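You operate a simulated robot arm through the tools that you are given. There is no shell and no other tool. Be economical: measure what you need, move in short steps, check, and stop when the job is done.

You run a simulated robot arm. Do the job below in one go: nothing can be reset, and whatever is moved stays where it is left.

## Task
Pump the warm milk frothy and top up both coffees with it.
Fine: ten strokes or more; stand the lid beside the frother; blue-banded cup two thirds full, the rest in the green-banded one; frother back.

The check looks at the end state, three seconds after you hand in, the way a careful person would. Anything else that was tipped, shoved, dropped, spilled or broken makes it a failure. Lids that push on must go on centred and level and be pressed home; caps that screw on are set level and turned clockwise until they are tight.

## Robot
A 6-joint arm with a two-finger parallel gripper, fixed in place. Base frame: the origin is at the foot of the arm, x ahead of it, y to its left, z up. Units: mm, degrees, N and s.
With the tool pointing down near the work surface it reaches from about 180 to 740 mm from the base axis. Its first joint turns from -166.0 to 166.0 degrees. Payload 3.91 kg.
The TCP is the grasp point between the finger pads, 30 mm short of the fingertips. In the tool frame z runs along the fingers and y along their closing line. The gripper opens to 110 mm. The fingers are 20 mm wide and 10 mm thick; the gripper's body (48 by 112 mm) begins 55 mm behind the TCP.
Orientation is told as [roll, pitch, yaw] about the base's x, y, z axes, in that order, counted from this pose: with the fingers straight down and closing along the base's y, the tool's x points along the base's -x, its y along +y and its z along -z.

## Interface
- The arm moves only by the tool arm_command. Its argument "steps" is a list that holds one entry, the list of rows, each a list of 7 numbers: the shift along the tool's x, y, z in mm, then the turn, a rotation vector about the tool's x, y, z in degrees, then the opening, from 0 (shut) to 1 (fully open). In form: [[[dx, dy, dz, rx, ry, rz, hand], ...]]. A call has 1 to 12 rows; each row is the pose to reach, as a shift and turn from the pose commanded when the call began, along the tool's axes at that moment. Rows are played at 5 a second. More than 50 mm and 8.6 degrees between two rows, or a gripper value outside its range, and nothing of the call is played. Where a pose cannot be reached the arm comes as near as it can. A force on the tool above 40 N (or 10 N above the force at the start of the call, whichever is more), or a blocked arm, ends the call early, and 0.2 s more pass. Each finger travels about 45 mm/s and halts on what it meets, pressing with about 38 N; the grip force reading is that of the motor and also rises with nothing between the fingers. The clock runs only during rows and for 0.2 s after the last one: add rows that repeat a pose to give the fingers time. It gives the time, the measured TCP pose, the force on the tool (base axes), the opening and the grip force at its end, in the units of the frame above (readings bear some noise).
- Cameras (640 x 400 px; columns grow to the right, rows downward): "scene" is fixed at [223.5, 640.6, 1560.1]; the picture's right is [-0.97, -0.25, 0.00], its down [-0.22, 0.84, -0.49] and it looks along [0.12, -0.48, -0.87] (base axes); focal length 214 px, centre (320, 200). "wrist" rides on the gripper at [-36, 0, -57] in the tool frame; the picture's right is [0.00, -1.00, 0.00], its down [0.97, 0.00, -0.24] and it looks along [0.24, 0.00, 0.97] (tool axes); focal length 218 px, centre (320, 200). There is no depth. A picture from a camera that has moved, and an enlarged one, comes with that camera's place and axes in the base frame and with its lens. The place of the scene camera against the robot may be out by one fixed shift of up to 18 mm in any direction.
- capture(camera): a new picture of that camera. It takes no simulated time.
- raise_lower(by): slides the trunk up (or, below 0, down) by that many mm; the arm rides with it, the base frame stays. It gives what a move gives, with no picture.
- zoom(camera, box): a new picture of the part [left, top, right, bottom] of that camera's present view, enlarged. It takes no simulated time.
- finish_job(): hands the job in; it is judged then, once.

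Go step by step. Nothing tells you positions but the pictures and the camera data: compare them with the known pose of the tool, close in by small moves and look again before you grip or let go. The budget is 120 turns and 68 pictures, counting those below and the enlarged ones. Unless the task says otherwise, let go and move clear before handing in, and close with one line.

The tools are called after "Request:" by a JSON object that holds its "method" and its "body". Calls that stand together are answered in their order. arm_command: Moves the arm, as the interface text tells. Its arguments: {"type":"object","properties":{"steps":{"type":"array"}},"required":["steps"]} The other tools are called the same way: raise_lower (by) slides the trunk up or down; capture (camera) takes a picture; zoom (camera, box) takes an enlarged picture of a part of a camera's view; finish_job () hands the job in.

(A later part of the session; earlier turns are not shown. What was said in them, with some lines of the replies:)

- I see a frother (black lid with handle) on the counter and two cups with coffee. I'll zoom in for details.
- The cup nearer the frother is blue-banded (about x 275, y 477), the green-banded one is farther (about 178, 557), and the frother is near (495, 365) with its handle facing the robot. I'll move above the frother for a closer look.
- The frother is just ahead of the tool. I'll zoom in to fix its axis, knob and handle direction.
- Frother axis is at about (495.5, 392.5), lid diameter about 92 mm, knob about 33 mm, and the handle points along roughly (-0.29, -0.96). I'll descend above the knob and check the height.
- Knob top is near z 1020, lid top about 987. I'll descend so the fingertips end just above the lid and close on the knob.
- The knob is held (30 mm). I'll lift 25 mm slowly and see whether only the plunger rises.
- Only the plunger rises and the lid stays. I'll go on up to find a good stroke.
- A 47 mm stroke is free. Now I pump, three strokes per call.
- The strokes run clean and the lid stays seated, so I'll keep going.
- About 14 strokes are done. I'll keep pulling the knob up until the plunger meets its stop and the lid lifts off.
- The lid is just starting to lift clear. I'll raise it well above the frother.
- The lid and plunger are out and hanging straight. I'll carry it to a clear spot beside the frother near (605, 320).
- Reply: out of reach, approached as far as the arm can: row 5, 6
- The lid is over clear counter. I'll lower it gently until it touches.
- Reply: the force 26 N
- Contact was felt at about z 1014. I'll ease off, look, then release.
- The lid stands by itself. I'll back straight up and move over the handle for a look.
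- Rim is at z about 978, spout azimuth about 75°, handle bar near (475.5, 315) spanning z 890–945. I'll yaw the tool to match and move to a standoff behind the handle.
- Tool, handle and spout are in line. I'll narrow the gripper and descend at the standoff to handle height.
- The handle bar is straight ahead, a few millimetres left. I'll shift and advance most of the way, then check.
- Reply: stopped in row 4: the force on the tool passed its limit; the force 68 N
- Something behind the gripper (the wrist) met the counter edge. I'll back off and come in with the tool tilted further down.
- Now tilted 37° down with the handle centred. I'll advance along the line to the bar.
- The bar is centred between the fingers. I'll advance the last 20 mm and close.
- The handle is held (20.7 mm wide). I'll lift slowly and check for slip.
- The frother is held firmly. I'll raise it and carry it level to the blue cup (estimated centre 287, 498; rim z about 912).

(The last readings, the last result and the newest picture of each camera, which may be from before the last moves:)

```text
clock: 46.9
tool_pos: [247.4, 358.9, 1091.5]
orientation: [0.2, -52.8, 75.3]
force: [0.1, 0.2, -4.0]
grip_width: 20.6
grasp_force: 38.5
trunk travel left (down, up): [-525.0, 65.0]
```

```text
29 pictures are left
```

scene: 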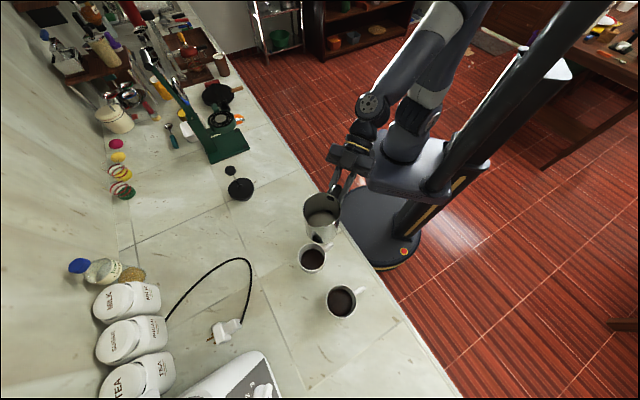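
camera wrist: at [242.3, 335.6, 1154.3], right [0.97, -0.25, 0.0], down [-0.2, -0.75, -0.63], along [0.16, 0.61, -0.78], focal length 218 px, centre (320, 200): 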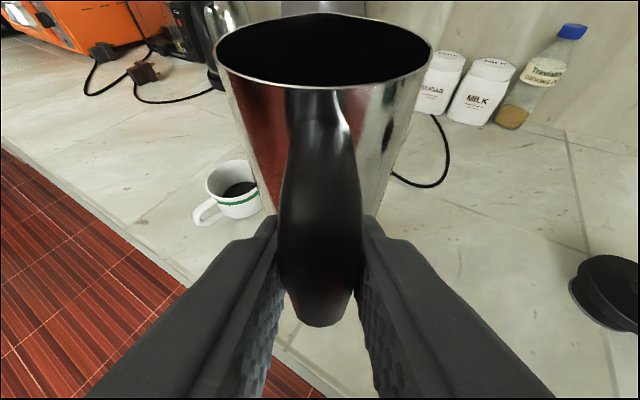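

Now I'll tip the frother 35° while lowering it, then look.

Request:
{"method": "arm_command", "body": {"steps": [[[6, 0, 4.5, 0, 7, 0, 0.08], [12, 0, 9, 0, 14, 0, 0.08], [20, 0, 15, 0, 21, 0, 0.08], [28, 0, 21, 0, 28, 0, 0.08], [34, 0, 25.8, 0, 35, 0, 0.08], [34, 0, 25.8, 0, 35, 0, 0.08]]]}}

Request:
{"method": "zoom", "body": {"camera": "scene", "box": [270, 180, 390, 330]}}

Request:
{"method": "capture", "body": {"camera": "wrist"}}

```text
clock: 48.3
tool_pos: [249.4, 359.4, 1048.6]
orientation: [0.2, -17.7, 75.4]
force: [0.0, -0.7, -3.8]
grip_width: 20.3
grasp_force: 37.5
trunk travel left (down, up): [-525.0, 65.0]
```

```text
2.67 times, centred on (330, 255) of scene
camera zoom: at [223.5, 640.6, 1560.1], right [-0.97, -0.25, 0.0], down [-0.22, 0.84, -0.49], along [0.12, -0.48, -0.87], focal length 572 px, centre (293, 53)
```

zoom: 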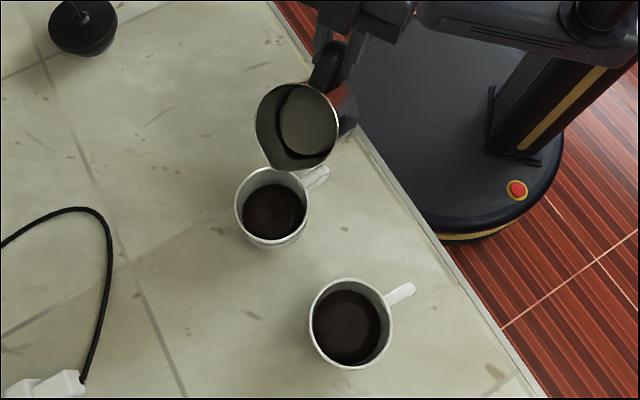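

```text
27 pictures are left
camera wrist: at [252.7, 375.1, 1113.8], right [0.97, -0.25, 0.0], down [-0.25, -0.97, -0.07], along [0.02, 0.07, -1.0], focal length 218 px, centre (320, 200)
```

wrist: 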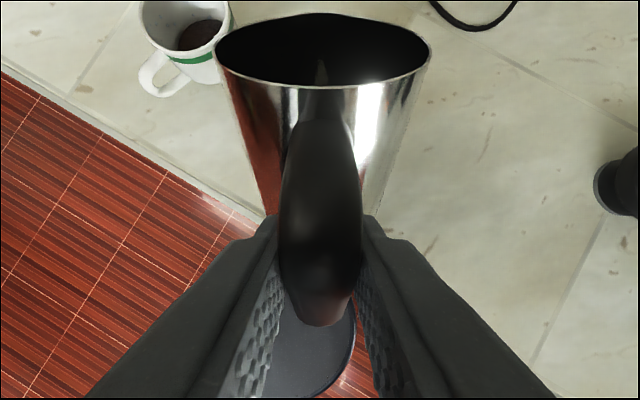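

The lip is over the blue cup as computed. I'll tip on to 50° keeping the lip in place.

Request:
{"method": "arm_command", "body": {"steps": [[[-4.5, 0, 0.5, 0, 5, 0, 0.08], [-9, 0, 1, 0, 10, 0, 0.08], [-13.6, 0, 1.5, 0, 15, 0, 0.08], [-13.6, 0, 1.5, 0, 15, 0, 0.08]]]}}

Request:
{"method": "zoom", "body": {"camera": "scene", "box": [280, 190, 360, 280]}}

```text
clock: 49.3
tool_pos: [251.4, 373.5, 1050.0]
orientation: [0.1, -2.8, 75.5]
force: [-0.6, 0.1, -4.0]
grip_width: 20.6
grasp_force: 38.1
trunk travel left (down, up): [-525.0, 65.0]
```

```text
4.44 times, centred on (320, 235) of scene
camera zoom: at [223.5, 640.6, 1560.1], right [-0.97, -0.25, 0.0], down [-0.22, 0.84, -0.49], along [0.12, -0.48, -0.87], focal length 953 px, centre (320, 44)
```

zoom: 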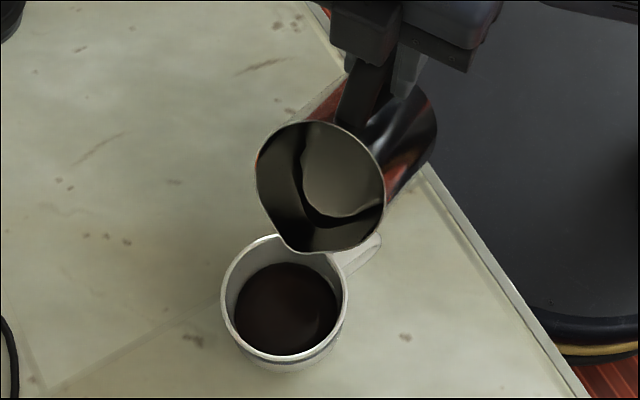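

Milk hasn't reached the lip yet. I'll tip to 60°.

Request:
{"method": "arm_command", "body": {"steps": [[[-5, 0, -2.5, 0, 3.4, 0, 0.08], [-10, 0, -5, 0, 6.7, 0, 0.08], [-15.4, 0, -7.6, 0, 10, 0, 0.08]]]}}

Request:
{"method": "zoom", "body": {"camera": "scene", "box": [280, 190, 360, 280]}}

```text
clock: 50.1
tool_pos: [256.2, 387.0, 1060.3]
orientation: [0.1, 7.3, 75.4]
force: [-0.3, -0.9, -4.5]
grip_width: 20.4
grasp_force: 38.0
trunk travel left (down, up): [-525.0, 65.0]
```

```text
4.44 times, centred on (320, 235) of scene
camera zoom: at [223.5, 640.6, 1560.1], right [-0.97, -0.25, 0.0], down [-0.22, 0.84, -0.49], along [0.12, -0.48, -0.87], focal length 953 px, centre (320, 44)
```

zoom: 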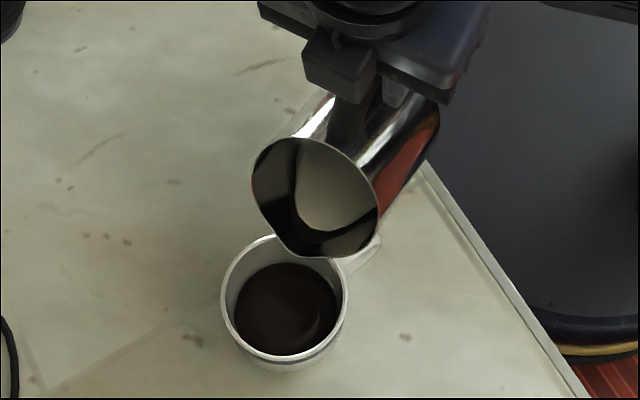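

Request:
{"method": "arm_command", "body": {"steps": [[[-4.7, 0, -4, 0, 3, 0, 0.08], [-9.5, 0, -8, 0, 6, 0, 0.08], [-9.5, 0, -8, 0, 6, 0, 0.08]]]}}

Request:
{"method": "zoom", "body": {"camera": "scene", "box": [280, 190, 360, 280]}}

```text
clock: 50.9
tool_pos: [258.7, 397.3, 1065.8]
orientation: [0.1, 13.1, 75.5]
force: [0.7, -0.1, -4.1]
grip_width: 20.7
grasp_force: 37.9
trunk travel left (down, up): [-525.0, 65.0]
```

```text
4.44 times, centred on (320, 235) of scene
camera zoom: at [223.5, 640.6, 1560.1], right [-0.97, -0.25, 0.0], down [-0.22, 0.84, -0.49], along [0.12, -0.48, -0.87], focal length 953 px, centre (320, 44)
```

zoom: 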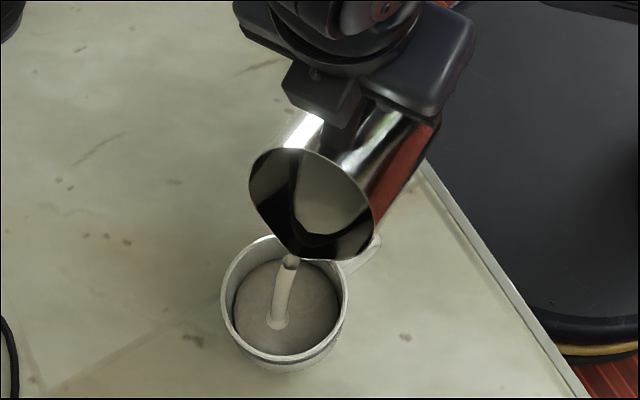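

Milk is flowing into the middle of the blue cup. I'll check the level closely while the clock is stopped.

Request:
{"method": "zoom", "body": {"camera": "scene", "box": [292, 236, 332, 276]}}

```text
10.00 times, centred on (312, 256) of scene
camera zoom: at [223.5, 640.6, 1560.1], right [-0.97, -0.25, 0.0], down [-0.22, 0.84, -0.49], along [0.12, -0.48, -0.87], focal length 2145 px, centre (400, -360)
```

zoom: 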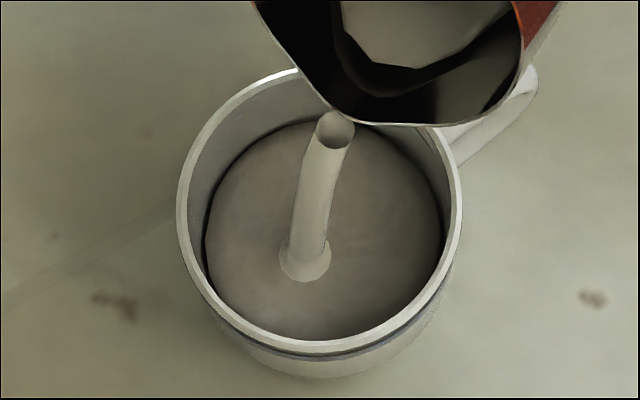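

The blue cup is still well below two thirds. I'll hold this tilt briefly and re-check.

Request:
{"method": "arm_command", "body": {"steps": [[[-1.5, 0, -1.3, 0, 1, 0, 0.08], [-3, 0, -2.6, 0, 2, 0, 0.08], [-3, 0, -2.6, 0, 2, 0, 0.08]]]}}

Request:
{"method": "zoom", "body": {"camera": "scene", "box": [292, 236, 332, 276]}}

```text
clock: 51.7
tool_pos: [259.9, 400.7, 1067.2]
orientation: [0.1, 15.1, 75.5]
force: [-0.3, 0.3, -3.6]
grip_width: 20.6
grasp_force: 37.9
trunk travel left (down, up): [-525.0, 65.0]
```

```text
10.00 times, centred on (312, 256) of scene
camera zoom: at [223.5, 640.6, 1560.1], right [-0.97, -0.25, 0.0], down [-0.22, 0.84, -0.49], along [0.12, -0.48, -0.87], focal length 2145 px, centre (400, -360)
```

zoom: 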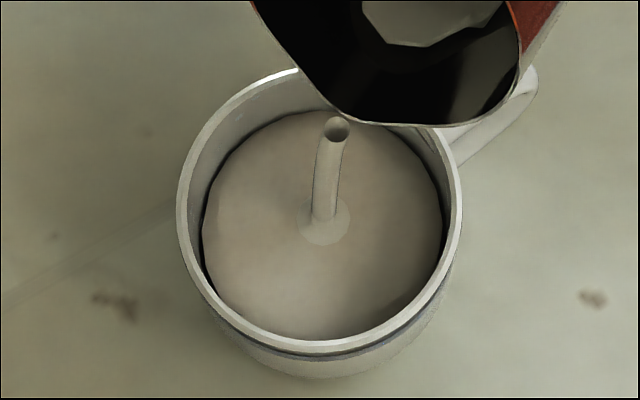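

The level is close to two thirds, so I'll tip back right away to stop the flow.

Request:
{"method": "arm_command", "body": {"steps": [[[12.9, 0, 6.2, 0, -8, 0, 0.08], [26.2, 0, 4.1, 0, -16, 0, 0.08], [36.9, 0, 2.8, 0, -24, 0, 0.08], [36.9, 0, 2.8, 0, -24, 0, 0.08]]]}}

Request:
{"method": "zoom", "body": {"camera": "scene", "box": [292, 236, 332, 276]}}

```text
clock: 52.7
tool_pos: [249.9, 364.2, 1074.7]
orientation: [0.1, -8.8, 75.5]
force: [-0.2, -1.0, -2.9]
grip_width: 20.8
grasp_force: 37.8
trunk travel left (down, up): [-525.0, 65.0]
```

```text
10.00 times, centred on (312, 256) of scene
camera zoom: at [223.5, 640.6, 1560.1], right [-0.97, -0.25, 0.0], down [-0.22, 0.84, -0.49], along [0.12, -0.48, -0.87], focal length 2145 px, centre (400, -360)
```

zoom: 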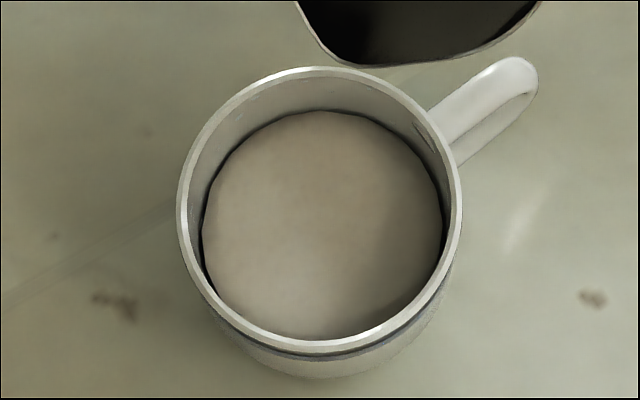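

Blue's surface is now roughly 22 mm below its rim. I'll level the frother and move aside to view the cups from the side and judge their depth.

Request:
{"method": "arm_command", "body": {"steps": [[[-5, -10, -10, 0, -8, 0, 0.08], [-3, -25, -8, 0, -16, 0, 0.08], [0, -45, -3, 0, -24, 0, 0.08], [2, -70, 2, 0, -32, 0, 0.08], [4, -95, 7, 0, -39, 0, 0.08], [6, -120, 11, 0, -44, 0, 0.08], [7.2, -140, 14, 0, -44, 0, 0.08], [7.2, -156, 14, 0, -44, 0, 0.08], [7.2, -156, 14, 0, -44, 0, 0.08]]]}}

Request:
{"method": "zoom", "body": {"camera": "wrist", "box": [0, 50, 240, 210]}}

Request:
{"method": "zoom", "body": {"camera": "scene", "box": [290, 230, 370, 330]}}

```text
clock: 54.7
tool_pos: [400.1, 321.3, 1059.6]
orientation: [0.2, -53.0, 75.3]
force: [0.0, 0.2, -2.6]
grip_width: 20.4
grasp_force: 38.8
trunk travel left (down, up): [-525.0, 65.0]
```

```text
2.50 times, centred on (120, 130) of wrist
camera zoom: at [394.2, 298.0, 1123.0], right [0.97, -0.25, 0.0], down [-0.2, -0.75, -0.63], along [0.16, 0.61, -0.78], focal length 546 px, centre (820, 375)
```

zoom: 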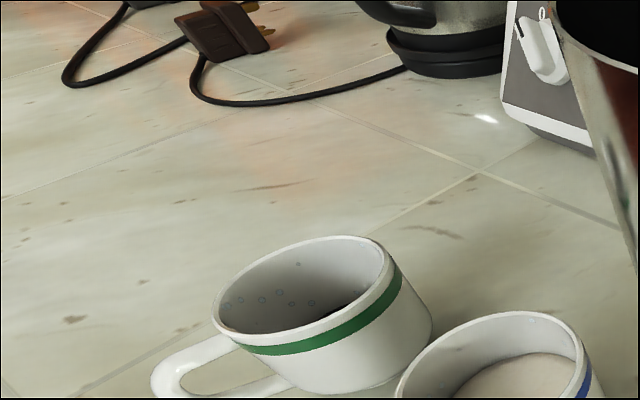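

```text
4.00 times, centred on (330, 280) of scene
camera zoom: at [223.5, 640.6, 1560.1], right [-0.97, -0.25, 0.0], down [-0.22, 0.84, -0.49], along [0.12, -0.48, -0.87], focal length 858 px, centre (280, -120)
```

zoom: 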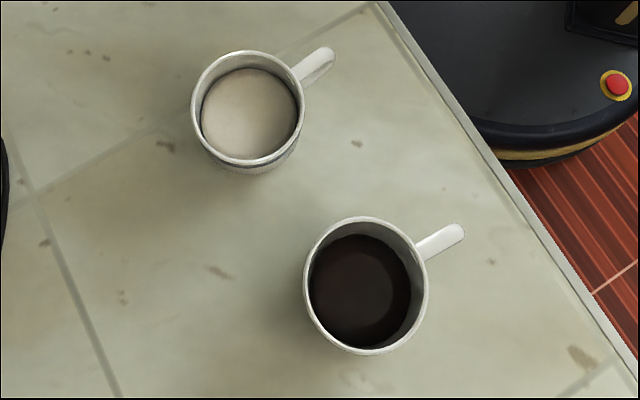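

Request:
{"method": "zoom", "body": {"camera": "wrist", "box": [50, 130, 250, 255]}}

```text
3.20 times, centred on (150, 192) of wrist
camera zoom: at [394.2, 298.0, 1123.0], right [0.97, -0.25, 0.0], down [-0.2, -0.75, -0.63], along [0.16, 0.61, -0.78], focal length 698 px, centre (864, 224)
```

zoom: 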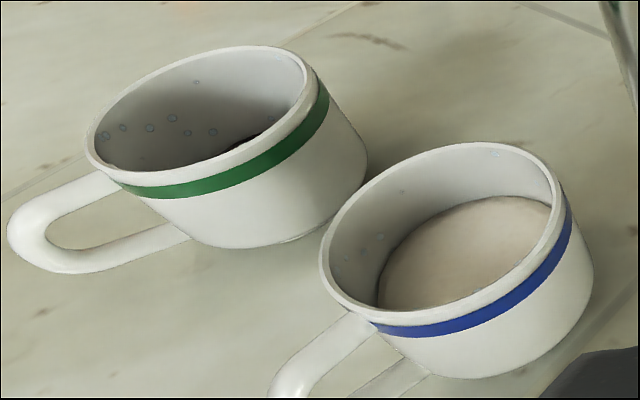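

Geometry: cup rim z about 916, depth about 52 mm, milk about 24 mm below the rim, so roughly half full. Blue needs about 8 mm more, so I'll go back over it.

Request:
{"method": "arm_command", "body": {"steps": [[[-6, 20, -4, 0, 0, 0, 0.08], [-15, 45, -9, 0, 0, 0, 0.08], [-20, 70, -10, 0, 4, 0, 0.08], [-20, 95, -10, 0, 10, 0, 0.08], [-20, 120, -10, 0, 17, 0, 0.08], [-18, 140, -8, 0, 24, 0, 0.08], [-16, 156, -6, 0, 31, 0, 0.08], [-15, 156, -5, 0, 38, 0, 0.08], [-15, 156, -5, 0, 44, 0, 0.08], [-15, 156, -5, 0, 44, 0, 0.08]]]}}

```text
clock: 56.9
tool_pos: [250.1, 365.9, 1075.2]
orientation: [0.1, -8.8, 75.4]
force: [0.2, -0.3, -3.5]
grip_width: 20.4
grasp_force: 38.2
trunk travel left (down, up): [-525.0, 65.0]
```

Request:
{"method": "arm_command", "body": {"steps": [[[-8.4, 0, 11.4, 0, 8, 0, 0.08], [-15.5, 0, 15, 0, 13, 0, 0.08], [-23, 0, 18.7, 0, 18, 0, 0.08], [-29, 0, 15, 0, 21, 0, 0.08], [-33, 0, 12.7, 0, 23, 0, 0.08]]]}}

Request:
{"method": "zoom", "body": {"camera": "scene", "box": [292, 236, 332, 276]}}

```text
clock: 58.1
tool_pos: [259.6, 397.3, 1068.0]
orientation: [0.0, 14.1, 75.5]
force: [-0.1, -0.3, -2.8]
grip_width: 20.6
grasp_force: 38.0
trunk travel left (down, up): [-525.0, 65.0]
```

```text
10.00 times, centred on (312, 256) of scene
camera zoom: at [223.5, 640.6, 1560.1], right [-0.97, -0.25, 0.0], down [-0.22, 0.84, -0.49], along [0.12, -0.48, -0.87], focal length 2145 px, centre (400, -360)
```

zoom: 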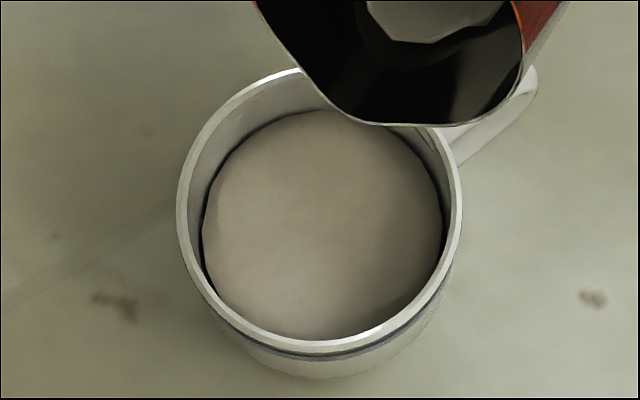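

Request:
{"method": "arm_command", "body": {"steps": [[[-3, 0, -3.6, 0, 2, 0, 0.08], [-6, 0, -7.3, 0, 4, 0, 0.08]]]}}

Request:
{"method": "zoom", "body": {"camera": "scene", "box": [292, 236, 332, 276]}}

```text
clock: 58.7
tool_pos: [260.9, 404.5, 1072.2]
orientation: [0.2, 18.2, 75.5]
force: [-0.1, 0.1, -3.5]
grip_width: 20.7
grasp_force: 37.7
trunk travel left (down, up): [-525.0, 65.0]
```

```text
10.00 times, centred on (312, 256) of scene
camera zoom: at [223.5, 640.6, 1560.1], right [-0.97, -0.25, 0.0], down [-0.22, 0.84, -0.49], along [0.12, -0.48, -0.87], focal length 2145 px, centre (400, -360)
```

zoom: 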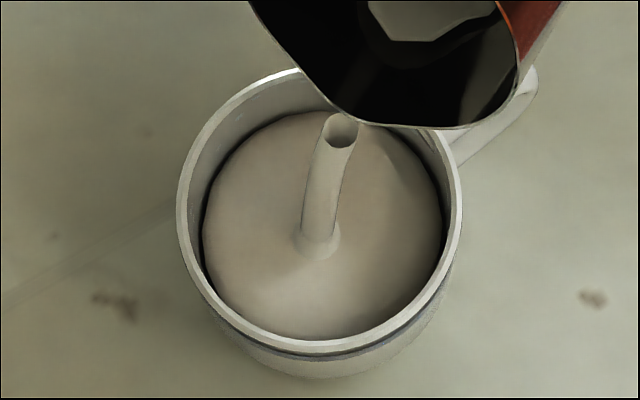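

Flow has restarted. I'll hold for one short beat and look.

Request:
{"method": "arm_command", "body": {"steps": [[[-0.5, 0, -0.6, 0, 0.4, 0, 0.08]]]}}

Request:
{"method": "zoom", "body": {"camera": "scene", "box": [292, 236, 332, 276]}}

```text
clock: 59.1
tool_pos: [261.5, 407.0, 1073.6]
orientation: [0.0, 18.6, 75.5]
force: [0.5, 0.4, -3.8]
grip_width: 20.7
grasp_force: 38.0
trunk travel left (down, up): [-525.0, 65.0]
```

```text
10.00 times, centred on (312, 256) of scene
camera zoom: at [223.5, 640.6, 1560.1], right [-0.97, -0.25, 0.0], down [-0.22, 0.84, -0.49], along [0.12, -0.48, -0.87], focal length 2145 px, centre (400, -360)
```

zoom: 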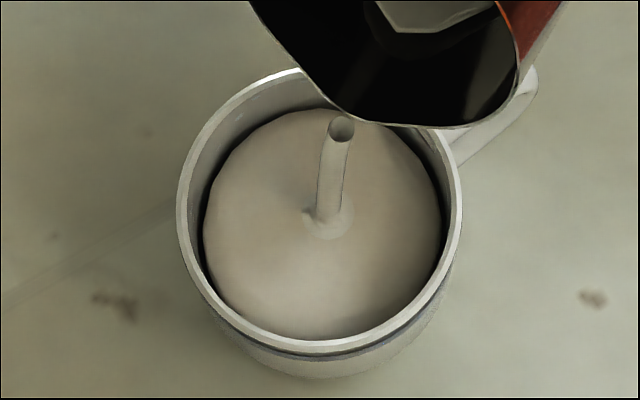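

Request:
{"method": "arm_command", "body": {"steps": [[[-2.3, 0, -3, 0, 1.6, 0, 0.08], [-2.3, 0, -3, 0, 1.6, 0, 0.08]]]}}

Request:
{"method": "zoom", "body": {"camera": "scene", "box": [292, 236, 332, 276]}}

```text
clock: 59.7
tool_pos: [262.0, 409.3, 1074.9]
orientation: [0.1, 20.2, 75.4]
force: [-0.1, -0.3, -2.9]
grip_width: 20.7
grasp_force: 37.7
trunk travel left (down, up): [-525.0, 65.0]
```

```text
10.00 times, centred on (312, 256) of scene
camera zoom: at [223.5, 640.6, 1560.1], right [-0.97, -0.25, 0.0], down [-0.22, 0.84, -0.49], along [0.12, -0.48, -0.87], focal length 2145 px, centre (400, -360)
```

zoom: 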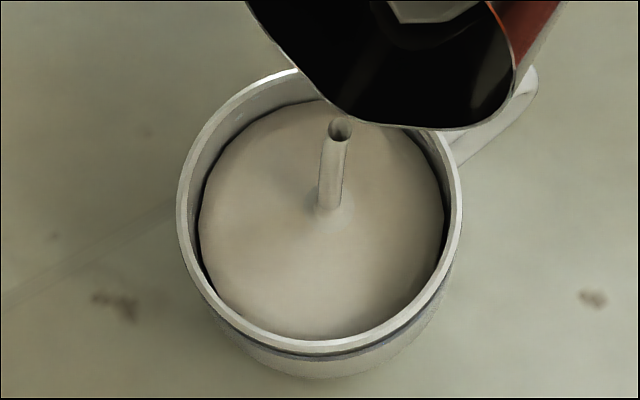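

That looks like two thirds, so I'll tip back now.

Request:
{"method": "arm_command", "body": {"steps": [[[13.7, 0, 6.5, 0, -8, 0, 0.08], [28.7, 0, 4.9, 0, -16, 0, 0.08], [41, 0, 4.2, 0, -24, 0, 0.08], [41, 0, 4.2, 0, -24, 0, 0.08]]]}}

Request:
{"method": "zoom", "body": {"camera": "scene", "box": [292, 236, 332, 276]}}

```text
clock: 60.7
tool_pos: [252.3, 369.8, 1085.8]
orientation: [0.1, -3.9, 75.5]
force: [-0.2, 1.3, -3.6]
grip_width: 20.7
grasp_force: 37.8
trunk travel left (down, up): [-525.0, 65.0]
```

```text
10.00 times, centred on (312, 256) of scene
camera zoom: at [223.5, 640.6, 1560.1], right [-0.97, -0.25, 0.0], down [-0.22, 0.84, -0.49], along [0.12, -0.48, -0.87], focal length 2145 px, centre (400, -360)
```

zoom: 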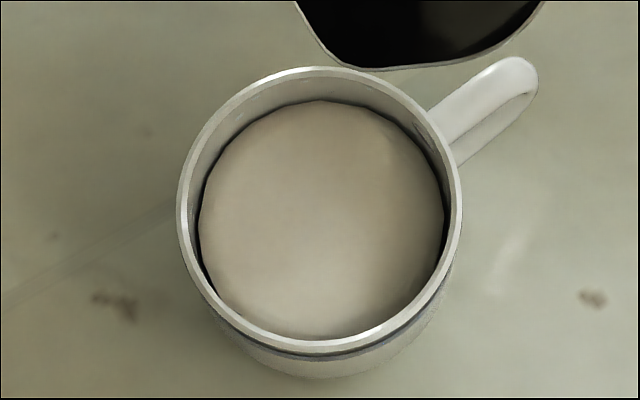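

Blue now sits at about 15 mm below the rim, roughly two thirds. I'll carry the frother, still tipped at a safe angle, over to the green cup (about 175, 591).

Request:
{"method": "arm_command", "body": {"steps": [[[-6, 12, -8, 0, 0, 0, 0.08], [-16, 32, -8, 0, 0, 0, 0.08], [-27, 54, -8, 0, 0, 0, 0.08], [-38, 76, -8, 0, 0, 0, 0.08], [-49, 98, -6, 0, 0, 0, 0.08], [-58, 116, -2, 0, 0, 0, 0.08], [-63, 126, 2, 0, 0, 0, 0.08], [-65, 129.5, 4.4, 0, 0, 0, 0.08], [-65, 129.5, 4.4, 0, 0, 0, 0.08]]]}}

Request:
{"method": "zoom", "body": {"camera": "scene", "box": [290, 220, 390, 330]}}

```text
clock: 62.7
tool_pos: [143.7, 466.3, 1086.7]
orientation: [0.2, -3.8, 75.5]
force: [-0.1, -0.3, -2.6]
grip_width: 20.4
grasp_force: 38.5
trunk travel left (down, up): [-525.0, 65.0]
```

```text
3.64 times, centred on (340, 275) of scene
camera zoom: at [223.5, 640.6, 1560.1], right [-0.97, -0.25, 0.0], down [-0.22, 0.84, -0.49], along [0.12, -0.48, -0.87], focal length 780 px, centre (247, -73)
```

zoom: 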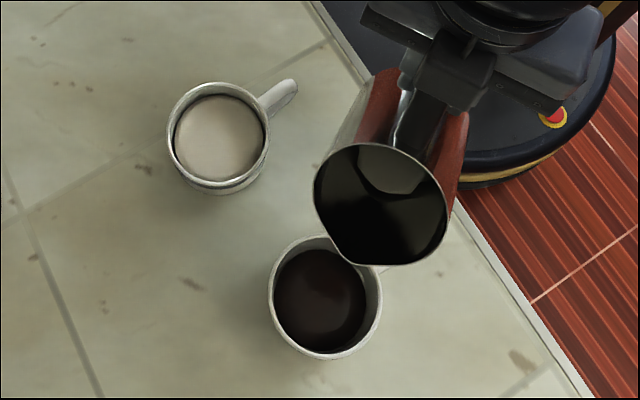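

The lip is about 6 mm off to one side of green's centre. I'll correct it and tip until the milk flows.

Request:
{"method": "arm_command", "body": {"steps": [[[-7, -3, 6, 0, 4, 0, 0.08], [-13, -5.6, 12.9, 0, 8, 0, 0.08], [-20, -5.6, 16.5, 0, 12.5, 0, 0.08], [-28, -5.6, 19.3, 0, 17, 0, 0.08], [-36, -5.6, 14.4, 0, 21, 0, 0.08], [-42, -5.6, 10.5, 0, 24, 0, 0.08]]]}}

Request:
{"method": "zoom", "body": {"camera": "scene", "box": [300, 250, 380, 330]}}

```text
clock: 64.1
tool_pos: [158.6, 506.2, 1078.9]
orientation: [0.1, 20.3, 75.5]
force: [0.1, 0.2, -3.2]
grip_width: 20.8
grasp_force: 38.7
trunk travel left (down, up): [-525.0, 65.0]
```

```text
5.00 times, centred on (340, 290) of scene
camera zoom: at [223.5, 640.6, 1560.1], right [-0.97, -0.25, 0.0], down [-0.22, 0.84, -0.49], along [0.12, -0.48, -0.87], focal length 1072 px, centre (220, -250)
```

zoom: 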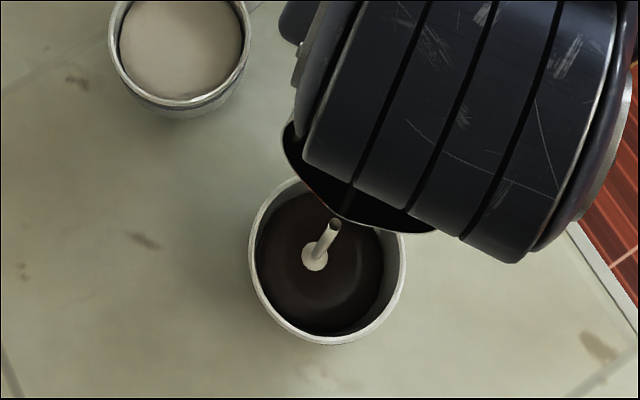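

The stream lands well inside the green cup. I'll tip on gradually.

Request:
{"method": "arm_command", "body": {"steps": [[[-3.8, 0, -4.5, 0, 2.5, 0, 0.08], [-7.5, 0, -9, 0, 5, 0, 0.08], [-7.5, 0, -9, 0, 5, 0, 0.08], [-10.8, 0, -12.4, 0, 7, 0, 0.08], [-14.2, 0, -15.8, 0, 9, 0, 0.08], [-17.6, 0, -19.2, 0, 11, 0, 0.08], [-17.6, 0, -19.2, 0, 11, 0, 0.08]]]}}

Request:
{"method": "zoom", "body": {"camera": "scene", "box": [300, 250, 380, 330]}}

```text
clock: 65.7
tool_pos: [158.3, 504.2, 1070.9]
orientation: [0.1, 31.0, 75.5]
force: [-0.1, 0.0, -2.8]
grip_width: 20.8
grasp_force: 38.4
out of reach, approached as far as the arm can: row 5, 6, 7
trunk travel left (down, up): [-525.0, 65.0]
```

```text
5.00 times, centred on (340, 290) of scene
camera zoom: at [223.5, 640.6, 1560.1], right [-0.97, -0.25, 0.0], down [-0.22, 0.84, -0.49], along [0.12, -0.48, -0.87], focal length 1072 px, centre (220, -250)
```

zoom: 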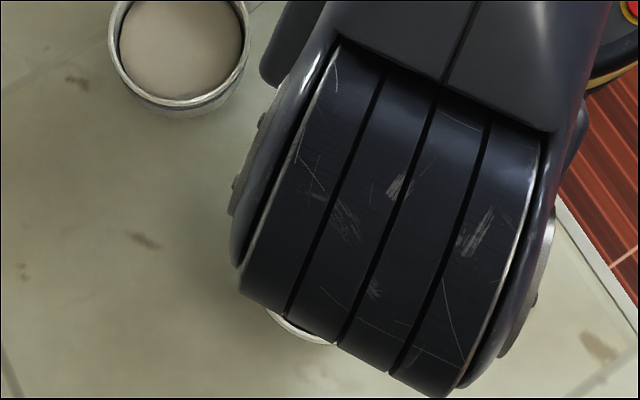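

The arm ran to its reach limit, so the lip fell short of the target. I'll tip back at once, and finish the pour from a sideways direction where reach suffices.

Request:
{"method": "arm_command", "body": {"steps": [[[10.4, 0, 15.8, 0, -8, 0, 0.08], [28.6, 0, 15.8, 0, -16, 0, 0.08], [47.1, 0, 12.4, 0, -24, 0, 0.08], [47.1, 0, 12.4, 0, -24, 0, 0.08]]]}}

Request:
{"method": "zoom", "body": {"camera": "scene", "box": [280, 220, 400, 340]}}

```text
clock: 66.7
tool_pos: [146.4, 458.5, 1085.3]
orientation: [0.1, 7.0, 75.4]
force: [-0.5, 0.1, -2.3]
grip_width: 20.7
grasp_force: 37.9
trunk travel left (down, up): [-525.0, 65.0]
```

```text
3.33 times, centred on (340, 280) of scene
camera zoom: at [223.5, 640.6, 1560.1], right [-0.97, -0.25, 0.0], down [-0.22, 0.84, -0.49], along [0.12, -0.48, -0.87], focal length 715 px, centre (253, -67)
```

zoom: 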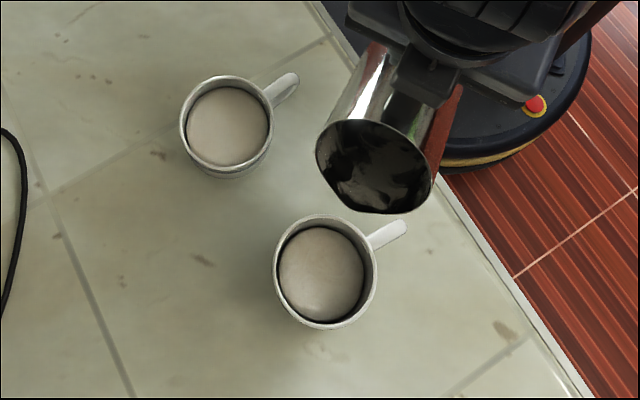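

No spill, and both cups show milk. I'll now swing the tool's yaw to about -10° in place (raised a bit) to pour from the side.

Request:
{"method": "arm_command", "body": {"steps": [[[1, 0, -8, -0.95, 0, 7.67, 0.08], [2, 0, -16, -1.89, 0, 15.35, 0.08], [3, 0, -24, -2.84, 0, 23, 0.08], [3.7, 0, -29.8, -3.78, 0, 30.7, 0.08], [3.7, 0, -29.8, -4.73, 0, 38.4, 0.08], [3.7, 0, -29.8, -5.67, 0, 46, 0.08], [3.7, 0, -29.8, -6.62, 0, 53.7, 0.08], [3.7, 0, -29.8, -7.56, 0, 61.4, 0.08], [3.7, 0, -29.8, -8.5, 0, 69.1, 0.08], [3.7, 0, -29.8, -9.45, 0, 76.7, 0.08], [3.7, 0, -29.8, -10.4, 0, 84.4, 0.08], [3.7, 0, -29.8, -10.4, 0, 84.4, 0.08]]]}}

```text
clock: 69.3
tool_pos: [148.6, 459.5, 1114.8]
orientation: [-0.1, 7.2, -9.7]
force: [0.4, -0.3, -2.5]
grip_width: 20.6
grasp_force: 38.2
trunk travel left (down, up): [-525.0, 65.0]
```

Yaw done. I'll move across so the lip comes over the green cup from its -x side.

Request:
{"method": "arm_command", "body": {"steps": [[[13, 17, 1.6, 0, 0, 0, 0.08], [27, 34, 3.4, 0, 0, 0, 0.08], [41, 52, 5, 0, 0, 0, 0.08], [55, 70, 7, 0, 0, 0, 0.08], [69, 88, 9, 0, 0, 0, 0.08], [83, 106, 11, 0, 0, 0, 0.08], [97, 124, 18, 0, 0, 0, 0.08], [104, 135, 28, 0, 0, 0, 0.08], [106.1, 138, 33.5, 0, 0, 0, 0.08], [106.1, 138, 33.5, 0, 0, 0, 0.08]]]}}

Request:
{"method": "zoom", "body": {"camera": "scene", "box": [290, 240, 410, 350]}}

```text
clock: 71.5
tool_pos: [62.6, 613.0, 1093.7]
orientation: [-0.1, 7.1, -9.6]
force: [0.0, 0.5, -2.8]
grip_width: 20.9
grasp_force: 38.0
trunk travel left (down, up): [-525.0, 65.0]
```

```text
3.64 times, centred on (350, 295) of scene
camera zoom: at [223.5, 640.6, 1560.1], right [-0.97, -0.25, 0.0], down [-0.22, 0.84, -0.49], along [0.12, -0.48, -0.87], focal length 780 px, centre (211, -146)
```

zoom: 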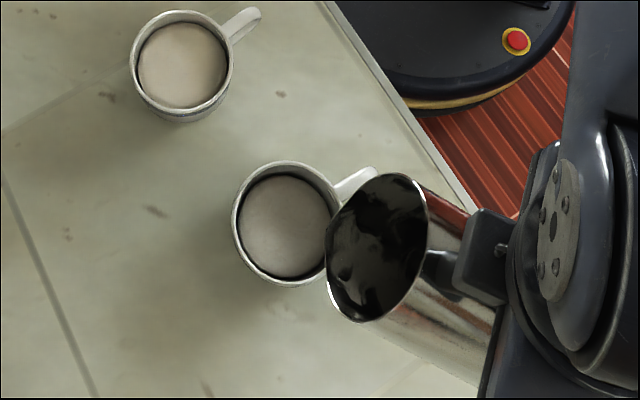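

The lip is about 23 mm short of green's centre. I'll move it 8 mm forward and tip further to drain.

Request:
{"method": "arm_command", "body": {"steps": [[[-14, -2, 9, 0, 5, 0, 0.08], [-28.3, -4, 18.3, 0, 10, 0, 0.08], [-36, -4, 12.3, 0, 14, 0, 0.08], [-43, -4, 6.4, 0, 18, 0, 0.08], [-49, -4, 2.6, 0, 21, 0, 0.08], [-55.1, -4, -1.1, 0, 24, 0, 0.08], [-61.5, -4, -4.2, 0, 27, 0, 0.08], [-61.5, -4, -4.2, 0, 27, 0, 0.08]]]}}

Request:
{"method": "zoom", "body": {"camera": "scene", "box": [300, 250, 400, 340]}}

```text
clock: 73.3
tool_pos: [123.3, 599.6, 1090.6]
orientation: [-0.1, 34.2, -9.6]
force: [-0.8, -1.0, -2.2]
grip_width: 20.8
grasp_force: 37.6
trunk travel left (down, up): [-525.0, 65.0]
```

```text
4.44 times, centred on (350, 295) of scene
camera zoom: at [223.5, 640.6, 1560.1], right [-0.97, -0.25, 0.0], down [-0.22, 0.84, -0.49], along [0.12, -0.48, -0.87], focal length 953 px, centre (187, -222)
```

zoom: 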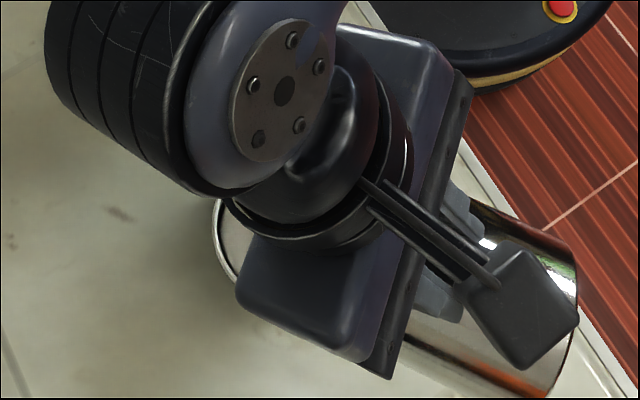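

Request:
{"method": "arm_command", "body": {"steps": [[[-3.8, 0, -4.5, 0, 2.5, 0, 0.08], [-7.6, 0, -9.1, 0, 5, 0, 0.08], [-11.7, 0, -13.3, 0, 7.5, 0, 0.08], [-15.9, 0, -17.6, 0, 10, 0, 0.08], [-21.1, 0, -22.2, 0, 13, 0, 0.08], [-21.1, 0, -22.2, 0, 13, 0, 0.08], [-21.1, 0, -22.2, 0, 13, 0, 0.08], [-21.1, 0, -22.2, 0, 13, 0, 0.08], [-21.1, 0, -22.2, 0, 13, 0, 0.08], [-21.1, 0, -22.2, 0, 13, 0, 0.08]]]}}

Request:
{"method": "capture", "body": {"camera": "wrist"}}

```text
clock: 75.5
tool_pos: [151.4, 593.9, 1096.9]
orientation: [-0.1, 47.0, -9.7]
force: [0.5, -0.3, -4.1]
grip_width: 20.6
grasp_force: 37.9
trunk travel left (down, up): [-525.0, 65.0]
```

```text
6 pictures are left
camera wrist: at [217.5, 583.0, 1110.3], right [-0.17, -0.99, 0.0], down [-0.48, 0.08, 0.88], along [-0.86, 0.14, -0.48], focal length 218 px, centre (320, 200)
```

wrist: 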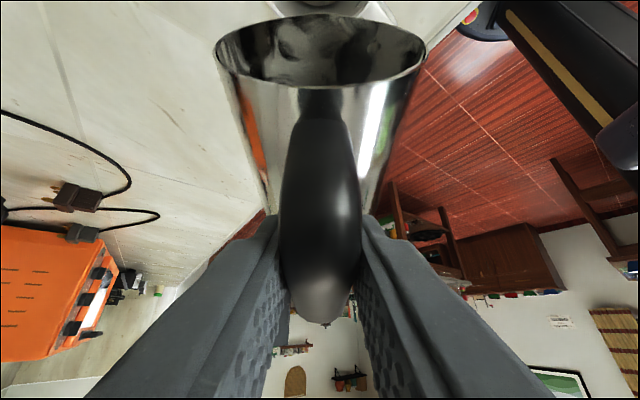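

The frother is empty apart from foam film. I'll tip it back while lifting clear.

Request:
{"method": "arm_command", "body": {"steps": [[[14, 0, 12.4, 0, -8, 0, 0.08], [29.4, 0, 22.7, 0, -16, 0, 0.08], [46, 0, 30.5, 0, -24, 0, 0.08], [63.5, 0, 35.6, 0, -32, 0, 0.08], [82.2, 0, 37.4, 0, -40, 0, 0.08], [82.2, 0, 37.4, 0, -40, 0, 0.08]]]}}

Request:
{"method": "zoom", "body": {"camera": "scene", "box": [280, 220, 400, 340]}}

```text
clock: 76.9
tool_pos: [70.7, 607.5, 1132.5]
orientation: [-0.1, 7.0, -9.7]
force: [-0.3, 0.3, -1.2]
grip_width: 20.6
grasp_force: 37.9
trunk travel left (down, up): [-525.0, 65.0]
```

```text
3.33 times, centred on (340, 280) of scene
camera zoom: at [223.5, 640.6, 1560.1], right [-0.97, -0.25, 0.0], down [-0.22, 0.84, -0.49], along [0.12, -0.48, -0.87], focal length 715 px, centre (253, -67)
```

zoom: 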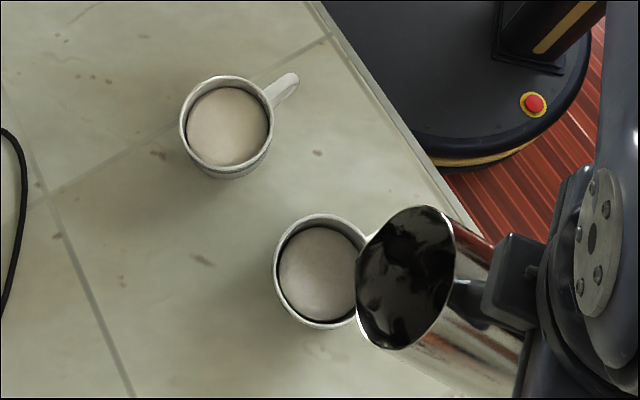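

No spills; both cups look right. I'll retrace to the clear spot and yaw back.

Request:
{"method": "arm_command", "body": {"steps": [[[-13, -17, -1.6, 0, 0, 0, 0.08], [-28, -37, -3.4, 0, 0, 0, 0.08], [-43, -57, -5, 0, 0, 0, 0.08], [-58, -77, -7, 0, 0, 0, 0.08], [-73, -97, -9, 0, 0, 0, 0.08], [-87, -116, -11, 0, 0, 0, 0.08], [-97, -129, -12, 0, 0, 0, 0.08], [-100.2, -133.4, -12.3, 0, 0, 0, 0.08], [-100.2, -133.4, -12.3, 0, 0, 0, 0.08]]]}}

Request:
{"method": "arm_command", "body": {"steps": [[[0, 0, 0, 0.95, 0, -7.67, 0.08], [0, 0, 0, 1.89, 0, -15.35, 0.08], [0, 0, 0, 2.84, 0, -23, 0.08], [0, 0, 0, 3.78, 0, -30.7, 0.08], [0, 0, 0, 4.73, 0, -38.4, 0.08], [0, 0, 0, 5.67, 0, -46, 0.08], [0, 0, 0, 6.62, 0, -53.7, 0.08], [0, 0, 0, 7.56, 0, -61.4, 0.08], [0, 0, 0, 8.5, 0, -69.1, 0.08], [0, 0, 0, 9.45, 0, -76.7, 0.08], [0, 0, 0, 10.4, 0, -84.4, 0.08], [0, 0, 0, 10.4, 0, -84.4, 0.08]]]}}

```text
clock: 78.9
tool_pos: [147.3, 460.1, 1132.0]
orientation: [-0.1, 7.1, -9.6]
force: [-0.1, 0.2, -2.4]
grip_width: 20.6
grasp_force: 38.4
trunk travel left (down, up): [-525.0, 65.0]
```

```text
clock: 81.5
tool_pos: [147.5, 460.0, 1132.5]
orientation: [0.2, 7.1, 75.6]
force: [-0.5, -0.1, -2.0]
grip_width: 20.7
grasp_force: 38.0
trunk travel left (down, up): [-525.0, 65.0]
```

Request:
{"method": "arm_command", "body": {"steps": [[[9, -13, 1.1, 0, -6, 0, 0.08], [18, -26, 2.2, 0, -12, 0, 0.08], [27, -39, 3.4, 0, -18, 0, 0.08], [36, -52, 4.5, 0, -24, 0, 0.08], [45, -65, 5.6, 0, -30, 0, 0.08], [54, -78, 6.7, 0, -36, 0, 0.08], [63, -91, 7.8, 0, -42, 0, 0.08], [72, -104, 9, 0, -48, 0, 0.08], [81, -117, 10, 0, -54, 0, 0.08], [90.1, -129.2, 11.2, 0, -59.9, 0, 0.08], [90.1, -129.2, 11.2, 0, -59.9, 0, 0.08]]]}}

```text
clock: 83.9
tool_pos: [250.5, 338.5, 1132.0]
orientation: [0.2, -52.8, 75.3]
force: [0.0, -1.1, -3.3]
grip_width: 20.5
grasp_force: 37.7
trunk travel left (down, up): [-525.0, 65.0]
```

Upright again. I'll carry it back over its original place and stop about 7 mm above the counter.

Request:
{"method": "arm_command", "body": {"steps": [[[2, -28, 6, 0, 0, 0, 0.08], [4, -60, 13, 0, 0, 0, 0.08], [6, -95, 21, 0, 0, 0, 0.08], [8, -130, 29, 0, 0, 0, 0.08], [10, -165, 37, 0, 0, 0, 0.08], [12, -195, 44, 0, 0, 0, 0.08], [13.1, -212, 48.9, 0, 0, 0, 0.08], [20, -219.6, 54, 0, 0, 0, 0.08], [45, -219.6, 73, 0, 0, 0, 0.08], [70, -219.6, 92, 0, 0, 0, 0.08], [90, -219.6, 107.3, 0, 0, 0, 0.08], [100.7, -219.6, 115.4, 0, 0, 0, 0.08]]]}}

Request:
{"method": "zoom", "body": {"camera": "scene", "box": [200, 140, 344, 240]}}

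```text
clock: 86.5
tool_pos: [469.8, 313.2, 981.0]
orientation: [0.1, -52.7, 75.3]
force: [0.4, 0.6, -2.8]
grip_width: 20.5
grasp_force: 38.7
trunk travel left (down, up): [-525.0, 65.0]
```

```text
4.00 times, centred on (272, 190) of scene
camera zoom: at [223.5, 640.6, 1560.1], right [-0.97, -0.25, 0.0], down [-0.22, 0.84, -0.49], along [0.12, -0.48, -0.87], focal length 858 px, centre (512, 240)
```

zoom: 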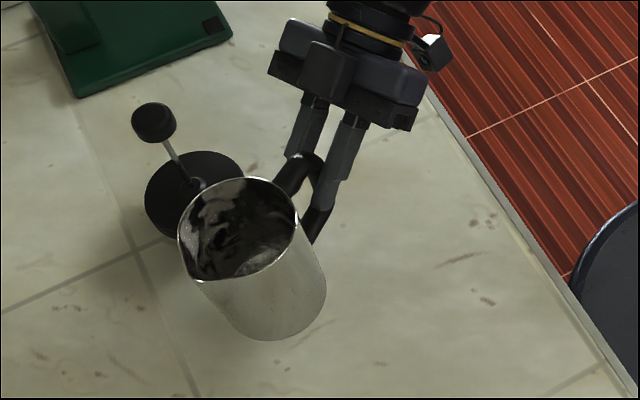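

Request:
{"method": "arm_command", "body": {"steps": [[[9.6, -0.5, 7.3, 0, 0, 0, 0.08], [19.1, -1, 14.5, 0, 0, 0, 0.08], [27.1, -1, 20.6, 0, 0, 0, 0.08], [30.3, -1, 23, 0, 0, 0, 0.08], [31.5, -1, 23.9, 0, 0, 0, 0.08], [31.5, -1, 23.9, 0, 0, 0, 0.08]]]}}

```text
clock: 87.9
tool_pos: [472.0, 313.1, 943.0]
orientation: [0.2, -52.6, 75.2]
force: [0.1, 0.3, -2.9]
grip_width: 20.5
grasp_force: 37.8
trunk travel left (down, up): [-525.0, 65.0]
```

Request:
{"method": "arm_command", "body": {"steps": [[[0.8, 0, 0.6, 0, 0, 0, 0.08], [1.6, 0, 1.2, 0, 0, 0, 0.08], [1.6, 0, 1.2, 0, 0, 0, 0.08]]]}}

```text
clock: 88.7
tool_pos: [470.4, 313.2, 942.1]
orientation: [0.1, -52.8, 75.5]
force: [-0.8, -2.7, 5.9]
grip_width: 20.2
grasp_force: 37.8
trunk travel left (down, up): [-525.0, 65.0]
```

Contact felt. I'll open the gripper and look.

Request:
{"method": "arm_command", "body": {"steps": [[[0, 0, 0, 0, 0, 0, 0.2], [0, 0, 0, 0, 0, 0, 0.25], [0, 0, 0, 0, 0, 0, 0.35], [0, 0, 0, 0, 0, 0, 0.5], [0, 0, 0, 0, 0, 0, 0.5], [0, 0, 0, 0, 0, 0, 0.5]]]}}

Request:
{"method": "capture", "body": {"camera": "wrist"}}

```text
clock: 90.1
tool_pos: [469.5, 314.7, 939.6]
orientation: [0.2, -52.8, 75.3]
force: [0.8, -0.6, 0.3]
grip_width: 55.1
grasp_force: 0.0
trunk travel left (down, up): [-525.0, 65.0]
```

```text
3 pictures are left
camera wrist: at [464.5, 290.5, 1003.7], right [0.97, -0.25, 0.0], down [-0.2, -0.75, -0.63], along [0.16, 0.61, -0.78], focal length 218 px, centre (320, 200)
```

wrist: 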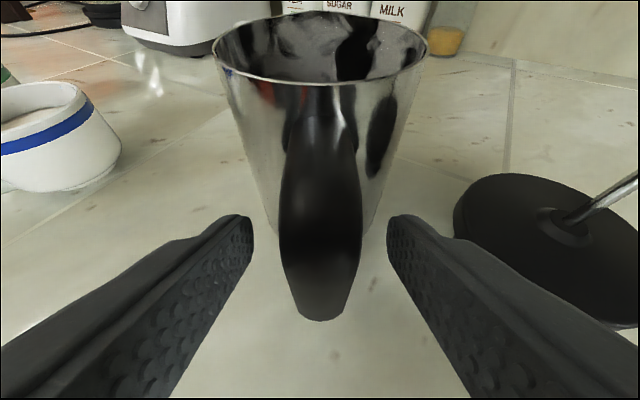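

The frother stands in its old place. I'll back straight off and rise clear.

Request:
{"method": "arm_command", "body": {"steps": [[[1, 0, -15, 0, 0, 0, 0.5], [2, 0, -35, 0, 0, 0, 0.5], [4, 0, -60, 0, 0, 0, 0.5], [6, 0, -90, 0, 0, 0, 0.5], [-10, 0, -120, 0, 0, 0, 0.5], [-40, 0, -150, 0, 0, 0, 0.5], [-70, 0, -175, 0, 0, 0, 0.5], [-70, 0, -175, 0, 0, 0, 0.5]]]}}

Request:
{"method": "capture", "body": {"camera": "scene"}}

Request:
{"method": "zoom", "body": {"camera": "scene", "box": [210, 160, 370, 330]}}

```text
clock: 91.9
tool_pos: [445.4, 219.0, 1102.2]
orientation: [0.3, -52.7, 75.3]
force: [0.0, -0.7, 0.2]
grip_width: 54.9
grasp_force: 0.0
trunk travel left (down, up): [-525.0, 65.0]
```

```text
2 pictures are left
```

scene: 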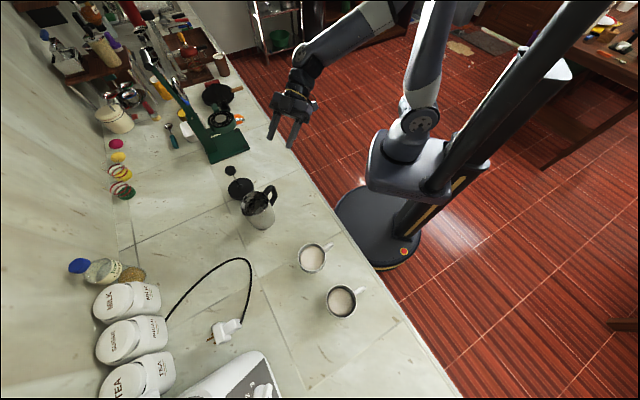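

```text
2.35 times, centred on (290, 245) of scene
camera zoom: at [223.5, 640.6, 1560.1], right [-0.97, -0.25, 0.0], down [-0.22, 0.84, -0.49], along [0.12, -0.48, -0.87], focal length 505 px, centre (391, 94)
```

zoom: 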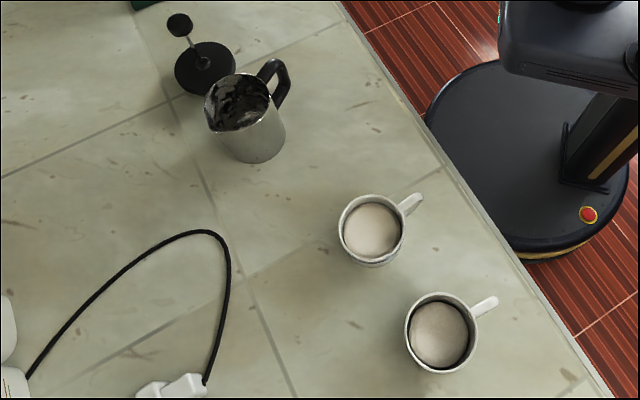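

Everything is in place: the frother is back, its lid stands beside it, both cups hold milk, there is no spill and the arm is clear. I'm handing in.

Request:
{"method": "finish_job", "body": {}}

```text
The job is handed in.
```

I frothed the milk with about 14 strokes and poured it. The blue-banded cup is about two thirds full, judged by eye from the pictures, and the rest went into the green-banded cup. The frother is back in its place with the lid standing beside it, and I saw no spills.
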